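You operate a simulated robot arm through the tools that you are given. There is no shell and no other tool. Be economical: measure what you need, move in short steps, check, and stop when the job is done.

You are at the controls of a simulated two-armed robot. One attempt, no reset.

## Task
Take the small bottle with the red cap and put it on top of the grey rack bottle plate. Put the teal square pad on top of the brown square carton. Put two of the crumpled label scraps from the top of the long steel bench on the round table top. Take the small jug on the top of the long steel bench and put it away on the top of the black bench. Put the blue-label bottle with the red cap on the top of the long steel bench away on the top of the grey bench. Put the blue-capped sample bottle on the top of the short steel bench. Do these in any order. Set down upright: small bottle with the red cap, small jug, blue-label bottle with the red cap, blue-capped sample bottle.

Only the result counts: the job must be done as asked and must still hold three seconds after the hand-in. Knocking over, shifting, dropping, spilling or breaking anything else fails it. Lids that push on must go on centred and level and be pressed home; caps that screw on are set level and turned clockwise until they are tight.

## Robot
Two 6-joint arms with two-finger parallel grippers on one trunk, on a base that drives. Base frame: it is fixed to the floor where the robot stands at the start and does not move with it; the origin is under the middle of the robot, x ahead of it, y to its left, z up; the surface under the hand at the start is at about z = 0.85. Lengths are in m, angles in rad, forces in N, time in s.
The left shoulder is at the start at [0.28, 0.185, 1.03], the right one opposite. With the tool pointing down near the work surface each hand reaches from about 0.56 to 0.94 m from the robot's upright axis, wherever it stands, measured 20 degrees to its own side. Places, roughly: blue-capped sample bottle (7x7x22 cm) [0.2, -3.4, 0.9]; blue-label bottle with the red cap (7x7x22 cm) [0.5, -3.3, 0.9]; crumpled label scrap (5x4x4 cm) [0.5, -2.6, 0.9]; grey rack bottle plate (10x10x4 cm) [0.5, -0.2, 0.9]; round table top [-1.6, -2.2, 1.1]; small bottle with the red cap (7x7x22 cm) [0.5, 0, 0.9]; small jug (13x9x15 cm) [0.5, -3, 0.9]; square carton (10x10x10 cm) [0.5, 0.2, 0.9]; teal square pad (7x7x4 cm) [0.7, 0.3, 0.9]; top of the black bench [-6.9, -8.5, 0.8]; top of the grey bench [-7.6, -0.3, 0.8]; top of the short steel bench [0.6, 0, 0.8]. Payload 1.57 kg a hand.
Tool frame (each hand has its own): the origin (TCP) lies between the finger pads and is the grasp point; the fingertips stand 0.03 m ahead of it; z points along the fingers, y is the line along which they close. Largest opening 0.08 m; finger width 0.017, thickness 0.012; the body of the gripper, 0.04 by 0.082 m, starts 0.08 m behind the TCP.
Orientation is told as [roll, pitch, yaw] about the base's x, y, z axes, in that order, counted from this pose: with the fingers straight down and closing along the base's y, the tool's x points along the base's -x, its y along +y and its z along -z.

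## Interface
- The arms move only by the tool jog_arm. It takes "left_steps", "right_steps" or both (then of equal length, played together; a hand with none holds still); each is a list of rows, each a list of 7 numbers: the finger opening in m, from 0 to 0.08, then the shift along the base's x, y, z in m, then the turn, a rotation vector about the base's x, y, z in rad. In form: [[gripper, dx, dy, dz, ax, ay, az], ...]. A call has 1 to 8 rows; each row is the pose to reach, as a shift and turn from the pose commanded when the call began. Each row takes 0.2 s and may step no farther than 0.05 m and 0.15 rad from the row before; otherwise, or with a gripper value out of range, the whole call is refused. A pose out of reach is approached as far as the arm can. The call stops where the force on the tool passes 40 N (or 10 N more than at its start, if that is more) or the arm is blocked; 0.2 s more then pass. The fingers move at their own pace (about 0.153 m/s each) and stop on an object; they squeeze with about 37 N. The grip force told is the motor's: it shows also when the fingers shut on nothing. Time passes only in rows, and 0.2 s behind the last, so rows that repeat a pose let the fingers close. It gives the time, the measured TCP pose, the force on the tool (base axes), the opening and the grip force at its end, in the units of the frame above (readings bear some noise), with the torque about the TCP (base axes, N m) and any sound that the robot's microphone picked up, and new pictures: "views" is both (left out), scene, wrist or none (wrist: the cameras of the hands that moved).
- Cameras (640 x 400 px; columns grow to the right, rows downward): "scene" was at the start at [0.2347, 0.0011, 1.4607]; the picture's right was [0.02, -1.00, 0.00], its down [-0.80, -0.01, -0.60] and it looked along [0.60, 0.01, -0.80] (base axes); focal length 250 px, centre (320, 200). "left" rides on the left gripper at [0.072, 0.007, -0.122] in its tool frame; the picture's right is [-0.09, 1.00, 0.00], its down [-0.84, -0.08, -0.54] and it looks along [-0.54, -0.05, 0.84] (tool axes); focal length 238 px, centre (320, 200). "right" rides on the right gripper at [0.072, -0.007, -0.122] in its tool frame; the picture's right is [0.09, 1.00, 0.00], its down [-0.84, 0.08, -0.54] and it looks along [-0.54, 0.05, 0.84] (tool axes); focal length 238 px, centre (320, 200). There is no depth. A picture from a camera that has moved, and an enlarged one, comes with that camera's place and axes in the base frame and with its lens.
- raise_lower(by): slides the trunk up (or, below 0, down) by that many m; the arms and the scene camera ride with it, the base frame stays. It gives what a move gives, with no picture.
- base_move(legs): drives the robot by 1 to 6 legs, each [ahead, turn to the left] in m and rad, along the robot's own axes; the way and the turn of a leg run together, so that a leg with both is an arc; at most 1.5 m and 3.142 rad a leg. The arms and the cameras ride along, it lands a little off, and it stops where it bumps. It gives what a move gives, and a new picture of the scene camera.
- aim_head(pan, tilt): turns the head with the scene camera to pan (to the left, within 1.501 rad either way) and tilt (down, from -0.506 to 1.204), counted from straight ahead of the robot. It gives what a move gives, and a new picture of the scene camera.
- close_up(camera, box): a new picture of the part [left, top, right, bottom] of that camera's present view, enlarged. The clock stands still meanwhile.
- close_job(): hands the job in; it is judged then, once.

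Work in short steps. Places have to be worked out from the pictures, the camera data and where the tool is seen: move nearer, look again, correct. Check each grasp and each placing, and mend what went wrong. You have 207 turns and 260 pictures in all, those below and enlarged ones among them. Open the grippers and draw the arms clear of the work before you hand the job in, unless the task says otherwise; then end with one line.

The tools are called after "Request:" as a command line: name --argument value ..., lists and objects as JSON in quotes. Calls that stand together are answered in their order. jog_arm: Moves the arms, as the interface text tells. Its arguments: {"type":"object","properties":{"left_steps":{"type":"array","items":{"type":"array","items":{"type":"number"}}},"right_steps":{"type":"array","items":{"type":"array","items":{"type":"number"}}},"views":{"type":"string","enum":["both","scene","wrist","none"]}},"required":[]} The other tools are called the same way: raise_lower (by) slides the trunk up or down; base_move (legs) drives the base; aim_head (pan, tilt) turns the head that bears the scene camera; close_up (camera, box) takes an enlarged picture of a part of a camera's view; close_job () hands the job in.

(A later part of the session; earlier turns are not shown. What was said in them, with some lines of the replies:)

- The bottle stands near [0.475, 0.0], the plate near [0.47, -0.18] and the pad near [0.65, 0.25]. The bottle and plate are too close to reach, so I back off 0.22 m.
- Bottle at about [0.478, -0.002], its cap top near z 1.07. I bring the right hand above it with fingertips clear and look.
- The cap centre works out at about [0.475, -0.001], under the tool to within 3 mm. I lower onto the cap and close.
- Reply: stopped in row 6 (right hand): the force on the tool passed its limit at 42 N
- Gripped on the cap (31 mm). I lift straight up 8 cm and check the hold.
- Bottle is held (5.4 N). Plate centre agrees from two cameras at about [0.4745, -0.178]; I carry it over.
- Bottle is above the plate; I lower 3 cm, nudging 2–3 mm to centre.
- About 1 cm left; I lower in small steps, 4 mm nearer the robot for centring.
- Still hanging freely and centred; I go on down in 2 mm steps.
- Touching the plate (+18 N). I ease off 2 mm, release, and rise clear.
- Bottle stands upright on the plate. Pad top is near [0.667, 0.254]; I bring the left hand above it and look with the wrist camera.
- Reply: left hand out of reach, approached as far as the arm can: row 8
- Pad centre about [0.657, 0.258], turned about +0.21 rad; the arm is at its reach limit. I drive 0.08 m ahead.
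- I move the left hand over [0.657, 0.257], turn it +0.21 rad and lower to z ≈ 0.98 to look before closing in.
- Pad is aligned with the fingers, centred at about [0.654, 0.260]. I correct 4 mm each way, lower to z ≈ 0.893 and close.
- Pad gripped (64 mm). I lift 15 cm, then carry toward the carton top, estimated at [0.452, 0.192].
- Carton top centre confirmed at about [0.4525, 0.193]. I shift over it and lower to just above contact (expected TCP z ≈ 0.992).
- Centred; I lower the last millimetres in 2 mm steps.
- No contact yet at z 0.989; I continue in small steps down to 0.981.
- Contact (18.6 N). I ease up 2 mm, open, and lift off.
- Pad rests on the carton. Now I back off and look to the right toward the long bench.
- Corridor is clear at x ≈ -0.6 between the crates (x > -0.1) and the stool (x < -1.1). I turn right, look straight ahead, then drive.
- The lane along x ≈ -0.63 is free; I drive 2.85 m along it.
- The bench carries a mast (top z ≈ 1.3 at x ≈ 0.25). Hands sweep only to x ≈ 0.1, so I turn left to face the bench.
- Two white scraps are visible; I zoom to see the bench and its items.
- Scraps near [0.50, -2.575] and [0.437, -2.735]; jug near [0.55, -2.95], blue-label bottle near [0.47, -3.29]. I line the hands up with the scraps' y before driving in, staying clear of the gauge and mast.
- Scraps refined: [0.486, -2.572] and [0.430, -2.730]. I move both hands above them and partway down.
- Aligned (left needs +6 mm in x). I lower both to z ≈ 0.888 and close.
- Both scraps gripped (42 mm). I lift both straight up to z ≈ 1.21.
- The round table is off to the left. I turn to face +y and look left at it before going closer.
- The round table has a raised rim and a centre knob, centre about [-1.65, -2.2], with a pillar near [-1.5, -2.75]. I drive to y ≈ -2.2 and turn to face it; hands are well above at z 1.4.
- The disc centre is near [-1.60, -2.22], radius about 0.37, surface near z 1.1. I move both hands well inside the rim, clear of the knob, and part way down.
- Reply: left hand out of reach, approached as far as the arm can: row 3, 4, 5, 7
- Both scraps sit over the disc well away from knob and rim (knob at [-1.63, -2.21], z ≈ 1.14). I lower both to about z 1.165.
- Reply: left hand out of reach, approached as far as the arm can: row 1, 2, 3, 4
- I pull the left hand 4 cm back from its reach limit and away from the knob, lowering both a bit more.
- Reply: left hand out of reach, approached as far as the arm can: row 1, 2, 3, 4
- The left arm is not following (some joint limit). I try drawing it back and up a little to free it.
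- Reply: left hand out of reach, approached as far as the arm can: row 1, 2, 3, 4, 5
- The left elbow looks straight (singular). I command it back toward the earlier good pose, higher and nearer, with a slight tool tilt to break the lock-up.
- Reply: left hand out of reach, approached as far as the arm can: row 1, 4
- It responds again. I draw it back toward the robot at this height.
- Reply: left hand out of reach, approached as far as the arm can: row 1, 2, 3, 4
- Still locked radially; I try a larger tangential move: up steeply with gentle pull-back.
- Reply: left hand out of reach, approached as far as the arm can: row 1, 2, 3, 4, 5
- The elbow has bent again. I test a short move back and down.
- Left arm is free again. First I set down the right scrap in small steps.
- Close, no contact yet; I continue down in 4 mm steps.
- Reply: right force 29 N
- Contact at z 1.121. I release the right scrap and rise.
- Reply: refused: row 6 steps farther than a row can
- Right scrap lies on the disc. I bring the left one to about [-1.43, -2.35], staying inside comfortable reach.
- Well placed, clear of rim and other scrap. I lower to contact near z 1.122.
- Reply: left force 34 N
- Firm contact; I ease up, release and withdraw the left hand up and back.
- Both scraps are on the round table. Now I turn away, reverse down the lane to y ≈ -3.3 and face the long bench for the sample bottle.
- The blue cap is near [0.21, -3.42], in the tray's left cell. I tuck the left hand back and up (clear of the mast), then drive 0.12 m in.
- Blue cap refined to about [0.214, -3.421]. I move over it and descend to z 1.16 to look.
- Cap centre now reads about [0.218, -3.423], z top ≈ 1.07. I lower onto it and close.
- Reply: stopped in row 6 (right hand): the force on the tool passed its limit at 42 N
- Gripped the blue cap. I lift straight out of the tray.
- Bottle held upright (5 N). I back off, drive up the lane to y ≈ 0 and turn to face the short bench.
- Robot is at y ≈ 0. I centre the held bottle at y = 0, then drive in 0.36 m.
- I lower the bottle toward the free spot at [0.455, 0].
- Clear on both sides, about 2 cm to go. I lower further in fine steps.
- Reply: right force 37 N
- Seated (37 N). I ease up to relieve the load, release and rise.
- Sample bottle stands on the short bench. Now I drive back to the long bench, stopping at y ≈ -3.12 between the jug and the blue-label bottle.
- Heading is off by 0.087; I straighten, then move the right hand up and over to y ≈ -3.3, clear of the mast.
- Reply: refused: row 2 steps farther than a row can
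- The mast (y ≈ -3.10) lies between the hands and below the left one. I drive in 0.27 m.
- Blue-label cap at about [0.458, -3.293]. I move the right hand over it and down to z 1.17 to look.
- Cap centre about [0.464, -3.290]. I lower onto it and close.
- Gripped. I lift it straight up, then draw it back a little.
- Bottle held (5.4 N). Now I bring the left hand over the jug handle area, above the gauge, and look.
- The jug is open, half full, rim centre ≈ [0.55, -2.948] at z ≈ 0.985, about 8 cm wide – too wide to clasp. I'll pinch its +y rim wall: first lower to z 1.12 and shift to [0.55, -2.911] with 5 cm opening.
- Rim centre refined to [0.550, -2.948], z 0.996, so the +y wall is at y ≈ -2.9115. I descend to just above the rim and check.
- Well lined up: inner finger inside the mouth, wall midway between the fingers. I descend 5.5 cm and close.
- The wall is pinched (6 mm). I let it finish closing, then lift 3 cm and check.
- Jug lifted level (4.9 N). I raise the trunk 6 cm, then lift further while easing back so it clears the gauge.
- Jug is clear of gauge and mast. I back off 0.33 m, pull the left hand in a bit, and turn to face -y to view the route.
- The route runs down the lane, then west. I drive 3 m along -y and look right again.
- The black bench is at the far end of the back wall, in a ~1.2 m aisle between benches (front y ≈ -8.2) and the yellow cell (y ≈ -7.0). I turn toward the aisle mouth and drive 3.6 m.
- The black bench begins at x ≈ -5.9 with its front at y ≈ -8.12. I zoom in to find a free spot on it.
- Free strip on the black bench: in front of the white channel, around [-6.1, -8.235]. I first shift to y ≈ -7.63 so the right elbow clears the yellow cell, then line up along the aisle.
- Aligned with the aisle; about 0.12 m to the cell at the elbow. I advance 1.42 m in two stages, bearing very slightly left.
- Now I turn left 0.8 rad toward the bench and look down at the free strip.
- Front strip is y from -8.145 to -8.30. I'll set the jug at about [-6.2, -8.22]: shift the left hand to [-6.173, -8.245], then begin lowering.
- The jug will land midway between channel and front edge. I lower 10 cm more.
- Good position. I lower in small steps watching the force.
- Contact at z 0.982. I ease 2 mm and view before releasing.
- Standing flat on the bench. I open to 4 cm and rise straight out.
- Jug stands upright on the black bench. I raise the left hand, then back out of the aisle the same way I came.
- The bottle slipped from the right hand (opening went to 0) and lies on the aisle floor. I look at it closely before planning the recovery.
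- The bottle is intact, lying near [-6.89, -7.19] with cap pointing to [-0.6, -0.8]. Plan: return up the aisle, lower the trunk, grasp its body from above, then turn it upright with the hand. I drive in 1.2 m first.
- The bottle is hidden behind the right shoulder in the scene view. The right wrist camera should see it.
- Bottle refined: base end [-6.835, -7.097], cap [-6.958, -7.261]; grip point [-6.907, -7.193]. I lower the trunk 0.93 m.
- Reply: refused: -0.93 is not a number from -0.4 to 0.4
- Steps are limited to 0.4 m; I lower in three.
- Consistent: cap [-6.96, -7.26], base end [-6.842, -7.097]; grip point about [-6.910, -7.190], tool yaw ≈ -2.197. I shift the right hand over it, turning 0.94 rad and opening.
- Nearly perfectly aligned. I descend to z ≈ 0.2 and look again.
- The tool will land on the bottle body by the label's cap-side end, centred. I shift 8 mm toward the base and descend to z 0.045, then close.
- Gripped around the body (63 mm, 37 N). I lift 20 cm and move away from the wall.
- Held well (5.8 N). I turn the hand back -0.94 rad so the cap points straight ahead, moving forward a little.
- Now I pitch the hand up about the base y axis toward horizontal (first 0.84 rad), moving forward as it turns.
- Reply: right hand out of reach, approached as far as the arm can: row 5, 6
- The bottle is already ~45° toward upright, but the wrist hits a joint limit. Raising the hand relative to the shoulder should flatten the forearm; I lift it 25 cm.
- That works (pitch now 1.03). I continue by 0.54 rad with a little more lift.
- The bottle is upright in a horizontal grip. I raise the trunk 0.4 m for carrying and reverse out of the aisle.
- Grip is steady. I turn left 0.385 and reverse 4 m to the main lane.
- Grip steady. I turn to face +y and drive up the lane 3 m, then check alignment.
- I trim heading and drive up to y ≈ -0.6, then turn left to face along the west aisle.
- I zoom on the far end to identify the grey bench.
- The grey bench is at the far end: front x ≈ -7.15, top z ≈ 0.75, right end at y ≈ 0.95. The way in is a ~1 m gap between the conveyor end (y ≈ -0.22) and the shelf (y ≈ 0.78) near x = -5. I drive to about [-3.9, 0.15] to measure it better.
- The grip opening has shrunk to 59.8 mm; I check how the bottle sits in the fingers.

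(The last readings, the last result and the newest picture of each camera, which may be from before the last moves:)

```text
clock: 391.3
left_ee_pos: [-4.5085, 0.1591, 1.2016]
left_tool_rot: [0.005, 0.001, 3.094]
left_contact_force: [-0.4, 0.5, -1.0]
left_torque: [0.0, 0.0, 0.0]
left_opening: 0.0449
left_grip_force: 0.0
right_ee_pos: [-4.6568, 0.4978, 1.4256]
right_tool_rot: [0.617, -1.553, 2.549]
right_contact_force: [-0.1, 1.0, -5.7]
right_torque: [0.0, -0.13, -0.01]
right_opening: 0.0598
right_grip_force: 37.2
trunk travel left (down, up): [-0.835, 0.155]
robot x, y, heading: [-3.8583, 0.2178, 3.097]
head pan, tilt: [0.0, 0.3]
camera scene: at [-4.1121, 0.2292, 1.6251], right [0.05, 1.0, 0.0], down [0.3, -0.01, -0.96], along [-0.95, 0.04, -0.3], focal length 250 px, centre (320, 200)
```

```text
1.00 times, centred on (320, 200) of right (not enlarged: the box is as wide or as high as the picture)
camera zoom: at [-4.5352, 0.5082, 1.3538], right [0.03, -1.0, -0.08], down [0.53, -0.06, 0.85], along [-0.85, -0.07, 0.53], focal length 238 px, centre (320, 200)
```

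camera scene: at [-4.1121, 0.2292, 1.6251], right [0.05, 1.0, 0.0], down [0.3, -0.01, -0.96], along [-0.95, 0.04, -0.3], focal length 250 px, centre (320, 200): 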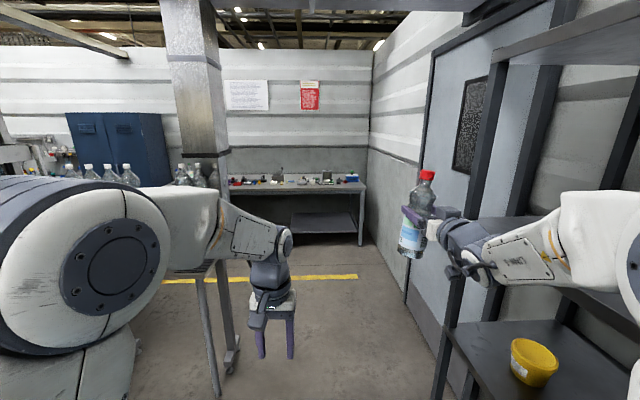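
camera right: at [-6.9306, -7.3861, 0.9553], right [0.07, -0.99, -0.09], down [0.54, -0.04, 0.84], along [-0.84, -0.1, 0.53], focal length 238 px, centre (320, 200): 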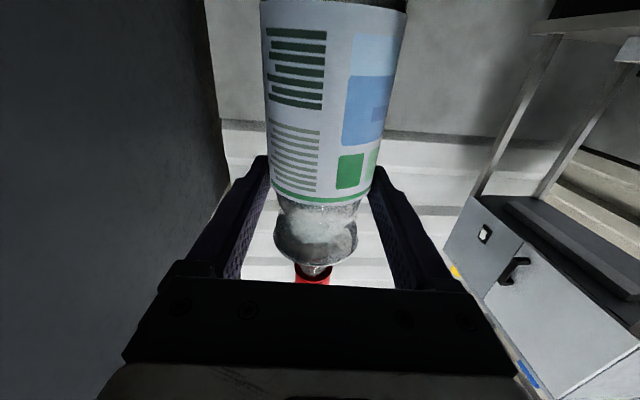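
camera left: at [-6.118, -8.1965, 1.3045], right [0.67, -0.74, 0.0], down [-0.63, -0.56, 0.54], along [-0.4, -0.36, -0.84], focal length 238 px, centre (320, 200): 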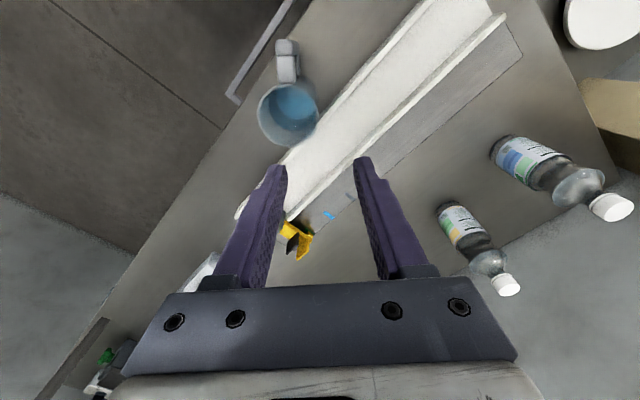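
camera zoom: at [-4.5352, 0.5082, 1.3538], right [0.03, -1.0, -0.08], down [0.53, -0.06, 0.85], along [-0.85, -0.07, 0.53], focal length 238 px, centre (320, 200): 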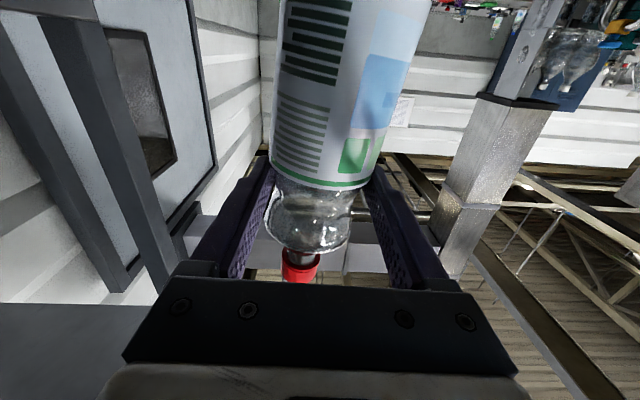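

The bottle has leaned a little in the grip but is held. The gap is actually -0.22 to 0.97, so I'm well centred; I drive 2.3 m through to the grey bench.

Request:
base_move --legs '[[1.15, 0.0], [1.1, 0.03]]'

Request:
aim_head --pan 0.0 --tilt 0.6

```text
clock: 402.4
left_ee_pos: [-6.7588, 0.2728, 1.2024]
left_tool_rot: [0.004, 0.002, 3.098]
left_contact_force: [0.0, 0.3, -1.0]
left_torque: [0.0, 0.03, 0.0]
left_opening: 0.0453
left_grip_force: 0.1
right_ee_pos: [-6.9111, 0.6112, 1.4249]
right_tool_rot: [0.607, -1.554, 2.566]
right_contact_force: [-0.6, 0.5, -5.2]
right_torque: [-0.02, -0.1, 0.02]
right_opening: 0.0594
right_grip_force: 37.0
trunk travel left (down, up): [-0.835, 0.155]
robot x, y, heading: [-6.1113, 0.3327, 3.1]
head pan, tilt: [0.0, 0.3]
camera scene: at [-6.3639, 0.3455, 1.6251], right [0.04, 1.0, 0.0], down [0.3, -0.01, -0.96], along [-0.95, 0.04, -0.3], focal length 250 px, centre (320, 200)
```

scene: 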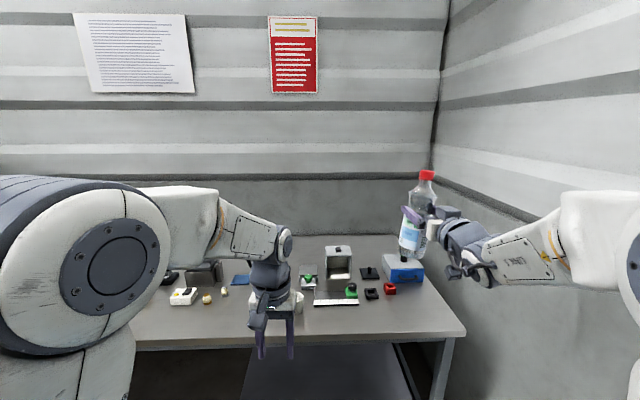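

```text
clock: 403.2
left_ee_pos: [-6.76, 0.2724, 1.202]
left_tool_rot: [0.005, 0.003, 3.097]
left_contact_force: [0.1, 0.0, 0.0]
left_torque: [0.01, 0.02, 0.0]
left_opening: 0.045
left_grip_force: 0.1
right_ee_pos: [-6.9114, 0.6109, 1.425]
right_tool_rot: [0.586, -1.552, 2.584]
right_contact_force: [-0.1, 0.4, -5.7]
right_torque: [-0.02, -0.06, -0.02]
right_opening: 0.0596
right_grip_force: 36.6
trunk travel left (down, up): [-0.835, 0.155]
robot x, y, heading: [-6.1112, 0.3332, 3.105]
head pan, tilt: [0.0, 0.6]
camera scene: at [-6.359, 0.3453, 1.5977], right [0.04, 1.0, 0.0], down [0.56, -0.02, -0.83], along [-0.82, 0.03, -0.56], focal length 250 px, centre (320, 200)
```

scene: 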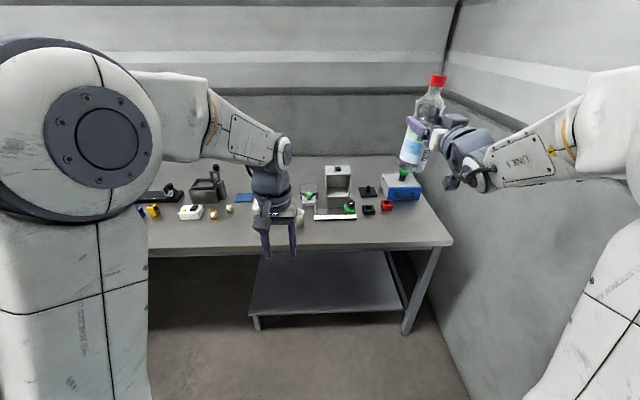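

There's a free front strip near [-7.21, 0.66]. I first raise and draw back the left hand, and level the bottle's ~0.11 rad sideways lean with the right hand.

Request:
jog_arm --left_steps '[[0.045, 0.03, 0, 0.04, 0, 0, 0], [0.045, 0.06, 0, 0.08, 0, 0, 0], [0.045, 0.09, 0, 0.12, 0, 0, 0], [0.045, 0.09, 0, 0.16, 0, 0, 0], [0.045, 0.09, 0, 0.2, 0, 0, 0]]' --right_steps '[[0.0, 0, 0, 0, 0.03, 0, 0], [0.0, 0, 0, 0, 0.06, 0, 0], [0.0, 0, 0, 0, 0.09, 0, 0], [0.0, 0, 0, 0, 0.11, 0, 0], [0.0, 0, 0, 0, 0.11, 0, 0]]' --views "none"

Request:
close_up --camera "scene" --box '[370, 60, 470, 190]'

```text
clock: 404.4
left_ee_pos: [-6.67, 0.2729, 1.3999]
left_tool_rot: [0.006, 0.002, 3.098]
left_contact_force: [-0.1, 0.0, 0.9]
left_torque: [0.03, -0.02, -0.01]
left_opening: 0.0451
left_grip_force: 0.1
right_ee_pos: [-6.9107, 0.6105, 1.4255]
right_tool_rot: [-1.389, -1.47, -1.722]
right_contact_force: [0.4, 0.8, -4.6]
right_torque: [0.03, -0.07, -0.03]
right_opening: 0.0595
right_grip_force: 36.6
trunk travel left (down, up): [-0.835, 0.155]
robot x, y, heading: [-6.1095, 0.3392, 3.101]
head pan, tilt: [0.0, 0.6]
```

```text
3.08 times, centred on (420, 125) of scene
camera zoom: at [-6.3591, 0.3453, 1.5975], right [0.04, 1.0, 0.0], down [0.56, -0.02, -0.82], along [-0.82, 0.03, -0.57], focal length 769 px, centre (12, 431)
```

zoom: 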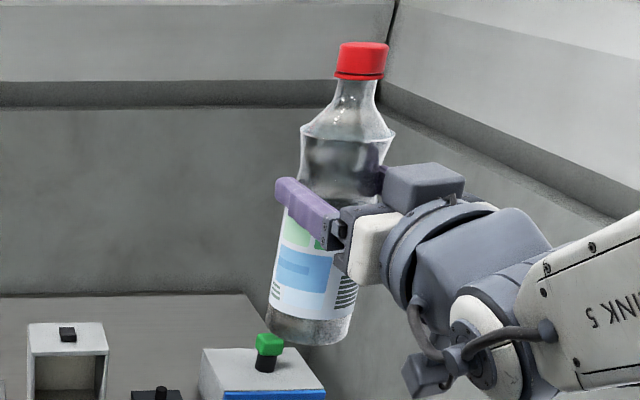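

The bottle is now vertical to within ~2°. I trim that, lower the trunk 0.36 m, then drive in 0.3 m.

Request:
jog_arm --right_steps '[[0.0, 0, 0, 0, -0.015, 0, 0], [0.0, 0, 0, 0, -0.03, 0, 0]]' --views "none"

Request:
raise_lower --by -0.36

Request:
base_move --legs '[[0.28, 0]]'

Request:
close_up --camera "right" --box '[0, 0, 640, 400]'

```text
clock: 405.0
left_ee_pos: [-6.6703, 0.2713, 1.4002]
left_tool_rot: [0.005, 0.002, 3.099]
left_contact_force: [0.7, 0.7, -0.4]
left_torque: [0.01, 0.0, -0.01]
left_opening: 0.0451
left_grip_force: 0.0
right_ee_pos: [-6.9104, 0.6119, 1.4261]
right_tool_rot: [-1.323, -1.5, -1.787]
right_contact_force: [-0.3, -0.3, -4.2]
right_torque: [0.0, -0.05, -0.03]
right_opening: 0.0593
right_grip_force: 36.6
trunk travel left (down, up): [-0.835, 0.155]
robot x, y, heading: [-6.1132, 0.3343, 3.103]
head pan, tilt: [0.0, 0.6]
```

```text
clock: 408.5
left_ee_pos: [-6.6707, 0.272, 1.0396]
left_tool_rot: [0.006, 0.001, 3.097]
left_contact_force: [-0.2, -0.7, 0.1]
left_torque: [0.02, 0.01, -0.05]
left_opening: 0.0452
left_grip_force: 0.1
right_ee_pos: [-6.9109, 0.6109, 1.0656]
right_tool_rot: [-1.328, -1.5, -1.785]
right_contact_force: [-0.5, -0.3, -5.2]
right_torque: [-0.01, -0.11, 0.0]
right_opening: 0.0594
right_grip_force: 36.9
trunk travel left (down, up): [-0.475, 0.515]
robot x, y, heading: [-6.1091, 0.3382, 3.105]
head pan, tilt: [0.0, 0.6]
```

```text
clock: 410.5
left_ee_pos: [-6.9539, 0.2848, 1.0396]
left_tool_rot: [0.006, 0.0, 3.098]
left_contact_force: [-0.4, 0.0, -0.4]
left_torque: [-0.01, -0.01, 0.04]
left_opening: 0.0449
left_grip_force: 0.1
right_ee_pos: [-7.1931, 0.6244, 1.0662]
right_tool_rot: [-1.324, -1.5, -1.788]
right_contact_force: [0.6, 0.0, -4.1]
right_torque: [0.0, -0.09, -0.03]
right_opening: 0.0594
right_grip_force: 37.1
trunk travel left (down, up): [-0.475, 0.515]
robot x, y, heading: [-6.3911, 0.343, 3.103]
head pan, tilt: [0.0, 0.6]
camera scene: at [-6.6422, 0.3575, 1.2376], right [0.04, 1.0, 0.0], down [0.56, -0.02, -0.82], along [-0.82, 0.04, -0.57], focal length 250 px, centre (320, 200)
```

scene: 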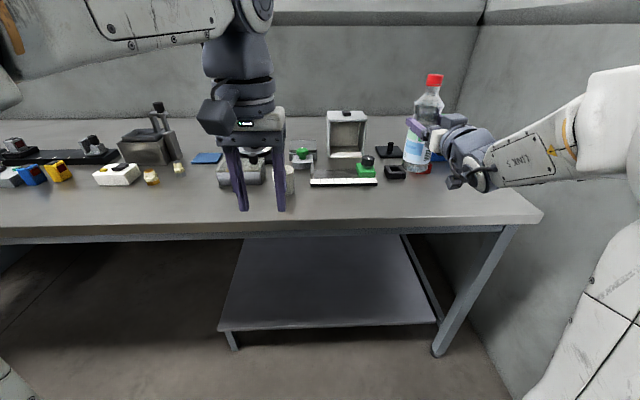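

```text
1.00 times, centred on (320, 200) of right (not enlarged: the box is as wide or as high as the picture)
camera zoom: at [-7.0711, 0.641, 0.9947], right [0.03, -0.99, -0.16], down [0.53, -0.12, 0.84], along [-0.85, -0.11, 0.52], focal length 238 px, centre (320, 200)
```

zoom: 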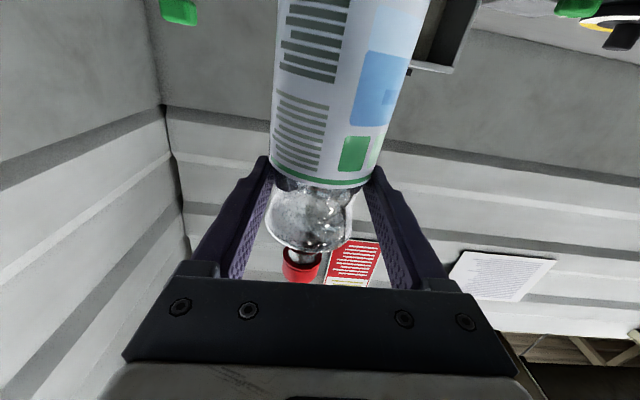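

Position is good: bottle over the strip, 5 cm inside the front edge, ~7 cm from the nearest item. I lower by trunk 6 cm and view.

Request:
raise_lower --by -0.06

Request:
close_up --camera "scene" --box '[370, 60, 530, 240]'

```text
clock: 411.5
left_ee_pos: [-6.9529, 0.2843, 0.9789]
left_tool_rot: [0.004, 0.001, 3.099]
left_contact_force: [-0.9, 1.0, -0.7]
left_torque: [0.02, 0.02, 0.01]
left_opening: 0.045
left_grip_force: 0.0
right_ee_pos: [-7.1925, 0.6239, 1.0056]
right_tool_rot: [-1.323, -1.499, -1.788]
right_contact_force: [-0.3, -0.5, -5.1]
right_torque: [0.01, -0.08, 0.01]
right_opening: 0.0591
right_grip_force: 36.8
trunk travel left (down, up): [-0.415, 0.575]
robot x, y, heading: [-6.3955, 0.3493, 3.096]
head pan, tilt: [0.0, 0.6]
```

```text
2.22 times, centred on (450, 150) of scene
camera zoom: at [-6.6422, 0.3575, 1.1777], right [0.04, 1.0, 0.0], down [0.56, -0.02, -0.82], along [-0.82, 0.04, -0.57], focal length 555 px, centre (31, 311)
```

zoom: 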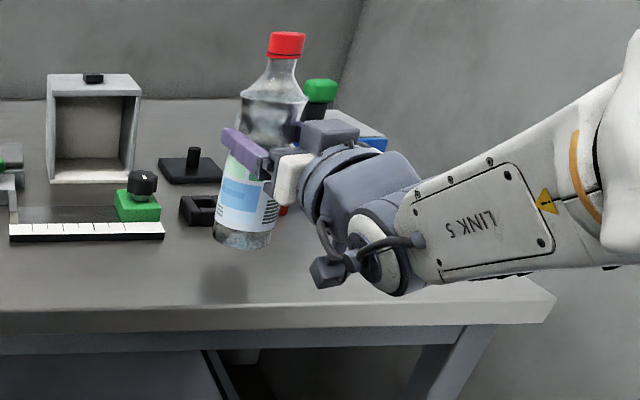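

Bottle is vertical to about 1°, roughly 3 cm above the bench. I lower in small trunk steps, watching force.

Request:
raise_lower --by -0.015

Request:
raise_lower --by -0.008

Request:
close_up --camera "scene" --box '[370, 60, 530, 240]'

```text
clock: 412.1
left_ee_pos: [-6.9539, 0.2849, 0.9646]
left_tool_rot: [0.006, 0.003, 3.098]
left_contact_force: [0.3, -0.3, 0.0]
left_torque: [-0.01, -0.01, -0.02]
left_opening: 0.0448
left_grip_force: 0.2
right_ee_pos: [-7.1937, 0.6255, 0.9905]
right_tool_rot: [-1.32, -1.497, -1.792]
right_contact_force: [-0.1, -0.4, -4.7]
right_torque: [-0.01, -0.11, -0.03]
right_opening: 0.0592
right_grip_force: 37.2
trunk travel left (down, up): [-0.4, 0.59]
robot x, y, heading: [-6.3966, 0.3442, 3.1]
head pan, tilt: [0.0, 0.6]
```

```text
clock: 412.7
left_ee_pos: [-6.9539, 0.2834, 0.9572]
left_tool_rot: [0.005, 0.003, 3.099]
left_contact_force: [0.4, -0.7, 0.5]
left_torque: [-0.01, -0.01, 0.01]
left_opening: 0.0451
left_grip_force: 0.0
right_ee_pos: [-7.1937, 0.624, 0.9817]
right_tool_rot: [-1.318, -1.5, -1.794]
right_contact_force: [0.9, 0.3, -5.3]
right_torque: [0.03, -0.11, 0.0]
right_opening: 0.0592
right_grip_force: 37.3
trunk travel left (down, up): [-0.392, 0.598]
robot x, y, heading: [-6.3958, 0.3452, 3.098]
head pan, tilt: [0.0, 0.6]
```

```text
2.22 times, centred on (450, 150) of scene
camera zoom: at [-6.6422, 0.3575, 1.1546], right [0.04, 1.0, 0.0], down [0.56, -0.02, -0.82], along [-0.82, 0.04, -0.57], focal length 555 px, centre (31, 311)
```

zoom: 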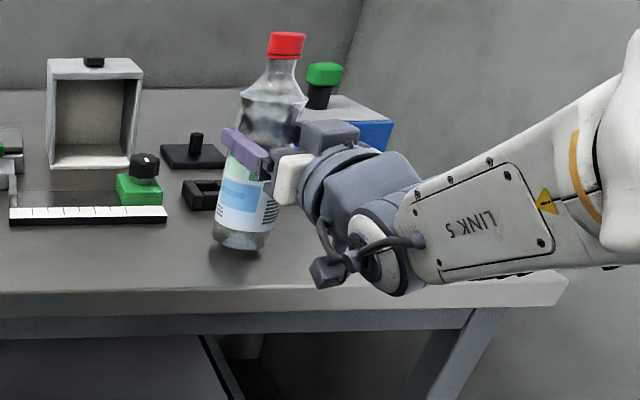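

Shadow is closing in; I continue in 5–6 mm steps.

Request:
raise_lower --by -0.006

Request:
raise_lower --by -0.005

```text
clock: 413.2
left_ee_pos: [-6.9541, 0.2838, 0.95]
left_tool_rot: [0.006, 0.0, 3.099]
left_contact_force: [-0.4, -0.5, -0.5]
left_torque: [0.0, 0.0, 0.0]
left_opening: 0.0449
left_grip_force: 0.1
right_ee_pos: [-7.1933, 0.6249, 0.9768]
right_tool_rot: [-1.319, -1.498, -1.795]
right_contact_force: [0.0, 0.0, -5.7]
right_torque: [-0.01, -0.08, 0.03]
right_opening: 0.0593
right_grip_force: 36.9
trunk travel left (down, up): [-0.386, 0.604]
robot x, y, heading: [-6.3948, 0.345, 3.095]
head pan, tilt: [0.0, 0.6]
```

```text
clock: 413.8
left_ee_pos: [-6.9532, 0.2856, 0.9464]
left_tool_rot: [0.005, 0.002, 3.098]
left_contact_force: [0.3, 0.8, 0.7]
left_torque: [0.01, 0.0, 0.02]
left_opening: 0.045
left_grip_force: 0.0
right_ee_pos: [-7.1939, 0.6244, 0.972]
right_tool_rot: [-1.345, -1.499, -1.771]
right_contact_force: [-0.8, 0.5, -2.4]
right_torque: [0.06, 0.08, 0.04]
right_opening: 0.0591
right_grip_force: 37.1
trunk travel left (down, up): [-0.381, 0.609]
robot x, y, heading: [-6.3944, 0.3443, 3.1]
head pan, tilt: [0.0, 0.6]
```

First touch (force easing). I lower 3 mm more and look at the base.

Request:
raise_lower --by -0.003

Request:
close_up --camera "scene" --box '[400, 70, 490, 190]'

```text
clock: 414.3
left_ee_pos: [-6.9543, 0.2854, 0.9431]
left_tool_rot: [0.004, 0.002, 3.099]
left_contact_force: [-0.5, 0.6, 0.4]
left_torque: [0.03, -0.01, 0.01]
left_opening: 0.0454
left_grip_force: 0.0
right_ee_pos: [-7.1932, 0.6241, 0.9719]
right_tool_rot: [-1.427, -1.498, -1.685]
right_contact_force: [1.3, 0.6, 8.1]
right_torque: [0.27, 0.36, -0.05]
right_opening: 0.0593
right_grip_force: 37.4
trunk travel left (down, up): [-0.378, 0.612]
robot x, y, heading: [-6.3961, 0.3485, 3.098]
head pan, tilt: [0.0, 0.6]
```

```text
3.33 times, centred on (445, 130) of scene
camera zoom: at [-6.6417, 0.3574, 1.1409], right [0.04, 1.0, 0.0], down [0.56, -0.02, -0.83], along [-0.82, 0.04, -0.56], focal length 833 px, centre (-97, 433)
```

zoom: 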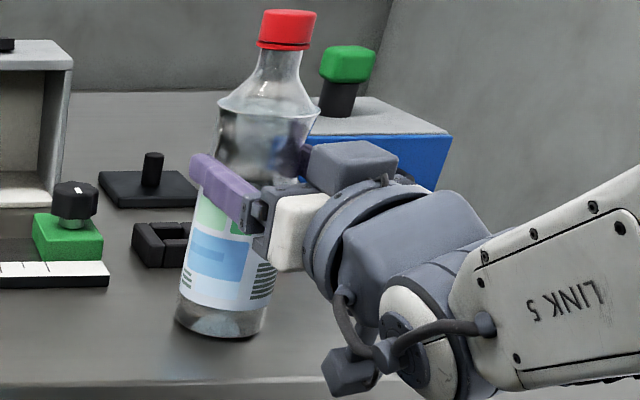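

Base is touching at its far edge – a slight lean. I press 4 mm more to seat it flat before letting go.

Request:
raise_lower --by -0.004

```text
clock: 414.8
left_ee_pos: [-6.9527, 0.2834, 0.9408]
left_tool_rot: [0.007, 0.0, 3.096]
left_contact_force: [-1.2, -0.6, -1.1]
left_torque: [0.02, 0.01, 0.03]
left_opening: 0.0451
left_grip_force: 0.1
right_ee_pos: [-7.1911, 0.6242, 0.9714]
right_tool_rot: [-1.532, -1.498, -1.579]
right_contact_force: [8.0, -0.7, 27.1]
right_torque: [0.28, 0.32, -0.05]
right_opening: 0.0595
right_grip_force: 36.9
trunk travel left (down, up): [-0.374, 0.616]
robot x, y, heading: [-6.3929, 0.3476, 3.102]
head pan, tilt: [0.0, 0.6]
```

Now the reaction is near the centre of the base (27 N) – seated flat. I ease 3 mm, open fully, and check before withdrawing.

Request:
jog_arm --right_steps '[[0.0, 0, 0, 0.003, 0, 0, 0], [0.065, 0, 0, 0.003, 0, 0, 0], [0.08, 0, 0, 0.003, 0, 0, 0], [0.08, 0, 0, 0.003, 0, 0, 0]]' --views "wrist"

Request:
close_up --camera "scene" --box '[400, 70, 490, 190]'

```text
clock: 415.8
left_ee_pos: [-6.9543, 0.2846, 0.9386]
left_tool_rot: [0.005, 0.001, 3.098]
left_contact_force: [0.1, 0.5, -0.1]
left_torque: [0.01, 0.01, 0.01]
left_opening: 0.0451
left_grip_force: 0.1
right_ee_pos: [-7.1932, 0.6245, 0.9661]
right_tool_rot: [-1.31, -1.499, -1.803]
right_contact_force: [0.1, -0.1, -0.3]
right_torque: [-0.04, 0.04, 0.0]
right_opening: 0.0799
right_grip_force: 0.0
trunk travel left (down, up): [-0.374, 0.616]
robot x, y, heading: [-6.3957, 0.348, 3.098]
head pan, tilt: [0.0, 0.6]
camera right: at [-7.0711, 0.6407, 0.8959], right [0.03, -0.99, -0.16], down [0.53, -0.12, 0.84], along [-0.85, -0.11, 0.52], focal length 238 px, centre (320, 200)
```

right: 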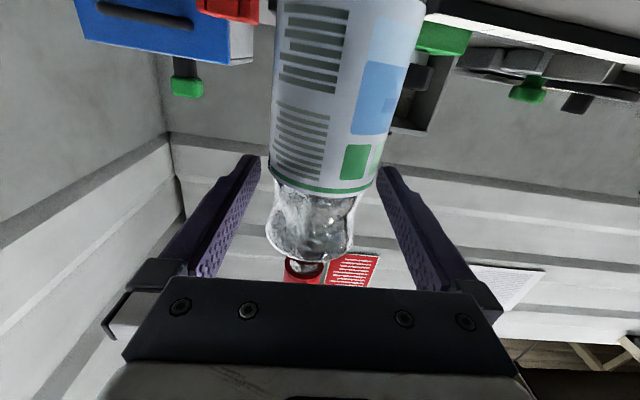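

```text
3.33 times, centred on (445, 130) of scene
camera zoom: at [-6.6421, 0.3575, 1.1366], right [0.04, 1.0, 0.0], down [0.56, -0.02, -0.83], along [-0.82, 0.04, -0.56], focal length 833 px, centre (-97, 433)
```

zoom: 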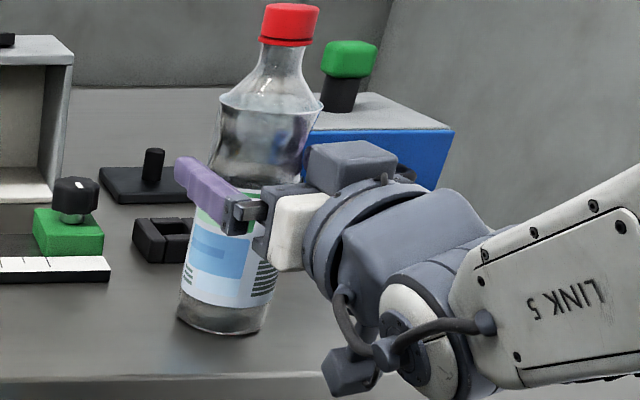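

Bottle stands free on the bench. I back the open hand straight out along the finger direction.

Request:
jog_arm --right_steps '[[0.08, 0.02, 0.0005, 0, 0, 0, 0], [0.08, 0.04, 0.001, 0, 0, 0, 0], [0.08, 0.06, 0.002, 0, 0, 0, 0], [0.08, 0.08, 0.002, 0, 0, 0, 0], [0.08, 0.1, 0.003, 0, 0, 0, 0], [0.08, 0.12, 0.003, 0, 0, 0, 0]]' --views "scene"

```text
clock: 417.2
left_ee_pos: [-6.9534, 0.2839, 0.9387]
left_tool_rot: [0.004, 0.001, 3.097]
left_contact_force: [-0.9, 0.4, -0.3]
left_torque: [0.01, -0.03, -0.01]
left_opening: 0.0449
left_grip_force: 0.2
right_ee_pos: [-7.0735, 0.6273, 0.9669]
right_tool_rot: [-1.324, -1.498, -1.789]
right_contact_force: [-0.4, 0.1, -0.5]
right_torque: [-0.01, 0.02, 0.03]
right_opening: 0.08
right_grip_force: 0.0
trunk travel left (down, up): [-0.374, 0.616]
robot x, y, heading: [-6.3956, 0.3465, 3.1]
head pan, tilt: [0.0, 0.6]
camera scene: at [-6.6422, 0.3575, 1.1366], right [0.04, 1.0, 0.0], down [0.56, -0.02, -0.82], along [-0.82, 0.04, -0.57], focal length 250 px, centre (320, 200)
```

scene: 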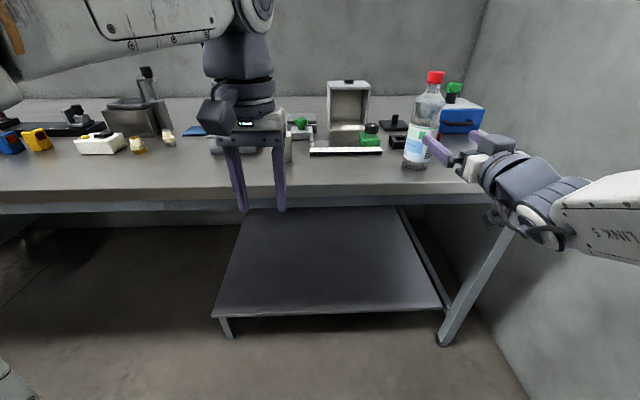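

Clear of the bottle. I back the robot off and look at the result.

Request:
base_move --legs '[[-0.4, 0]]'

Request:
close_up --camera "scene" --box '[320, 80, 480, 200]'

```text
clock: 419.7
left_ee_pos: [-6.5605, 0.2701, 0.9398]
left_tool_rot: [0.006, 0.002, 3.094]
left_contact_force: [-0.8, 0.5, 0.3]
left_torque: [0.03, -0.02, -0.01]
left_opening: 0.0448
left_grip_force: 0.0
right_ee_pos: [-6.6792, 0.612, 0.9683]
right_tool_rot: [-1.327, -1.5, -1.792]
right_contact_force: [0.6, -0.8, -0.4]
right_torque: [-0.03, 0.02, 0.0]
right_opening: 0.0798
right_grip_force: 0.1
trunk travel left (down, up): [-0.374, 0.616]
robot x, y, heading: [-6.0017, 0.331, 3.091]
head pan, tilt: [0.0, 0.6]
camera scene: at [-6.2483, 0.3408, 1.1367], right [0.05, 1.0, 0.0], down [0.56, -0.03, -0.83], along [-0.82, 0.04, -0.56], focal length 250 px, centre (320, 200)
```

scene: 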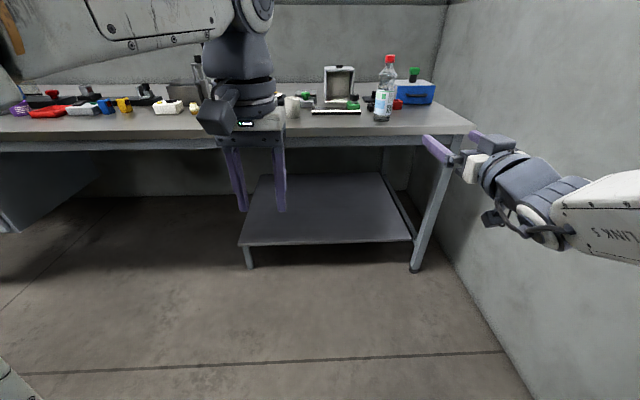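

```text
3.33 times, centred on (400, 140) of scene
camera zoom: at [-6.2483, 0.3408, 1.1367], right [0.05, 1.0, 0.0], down [0.56, -0.03, -0.83], along [-0.82, 0.04, -0.56], focal length 833 px, centre (53, 400)
```

zoom: 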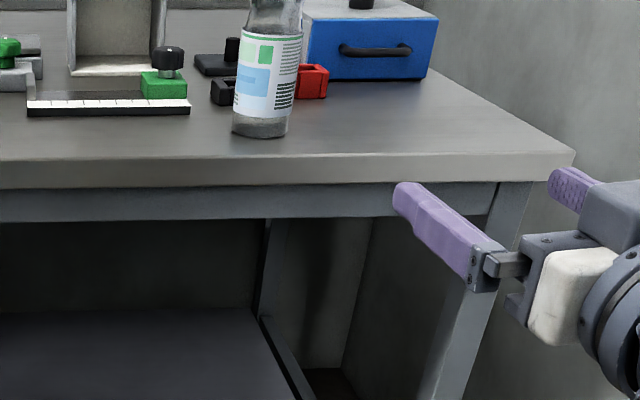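

The blue-label bottle stands upright on the grey bench, and I confirmed each of the other placements when I released it. Both grippers are open and clear, so I'm handing in.

Request:
close_job

```text
The job is handed in.
```

I finished every item and handed the job in, but I dropped the blue-label bottle on the floor near the black bench on the way. It looked intact, so I picked it up and set it upright on the grey bench.
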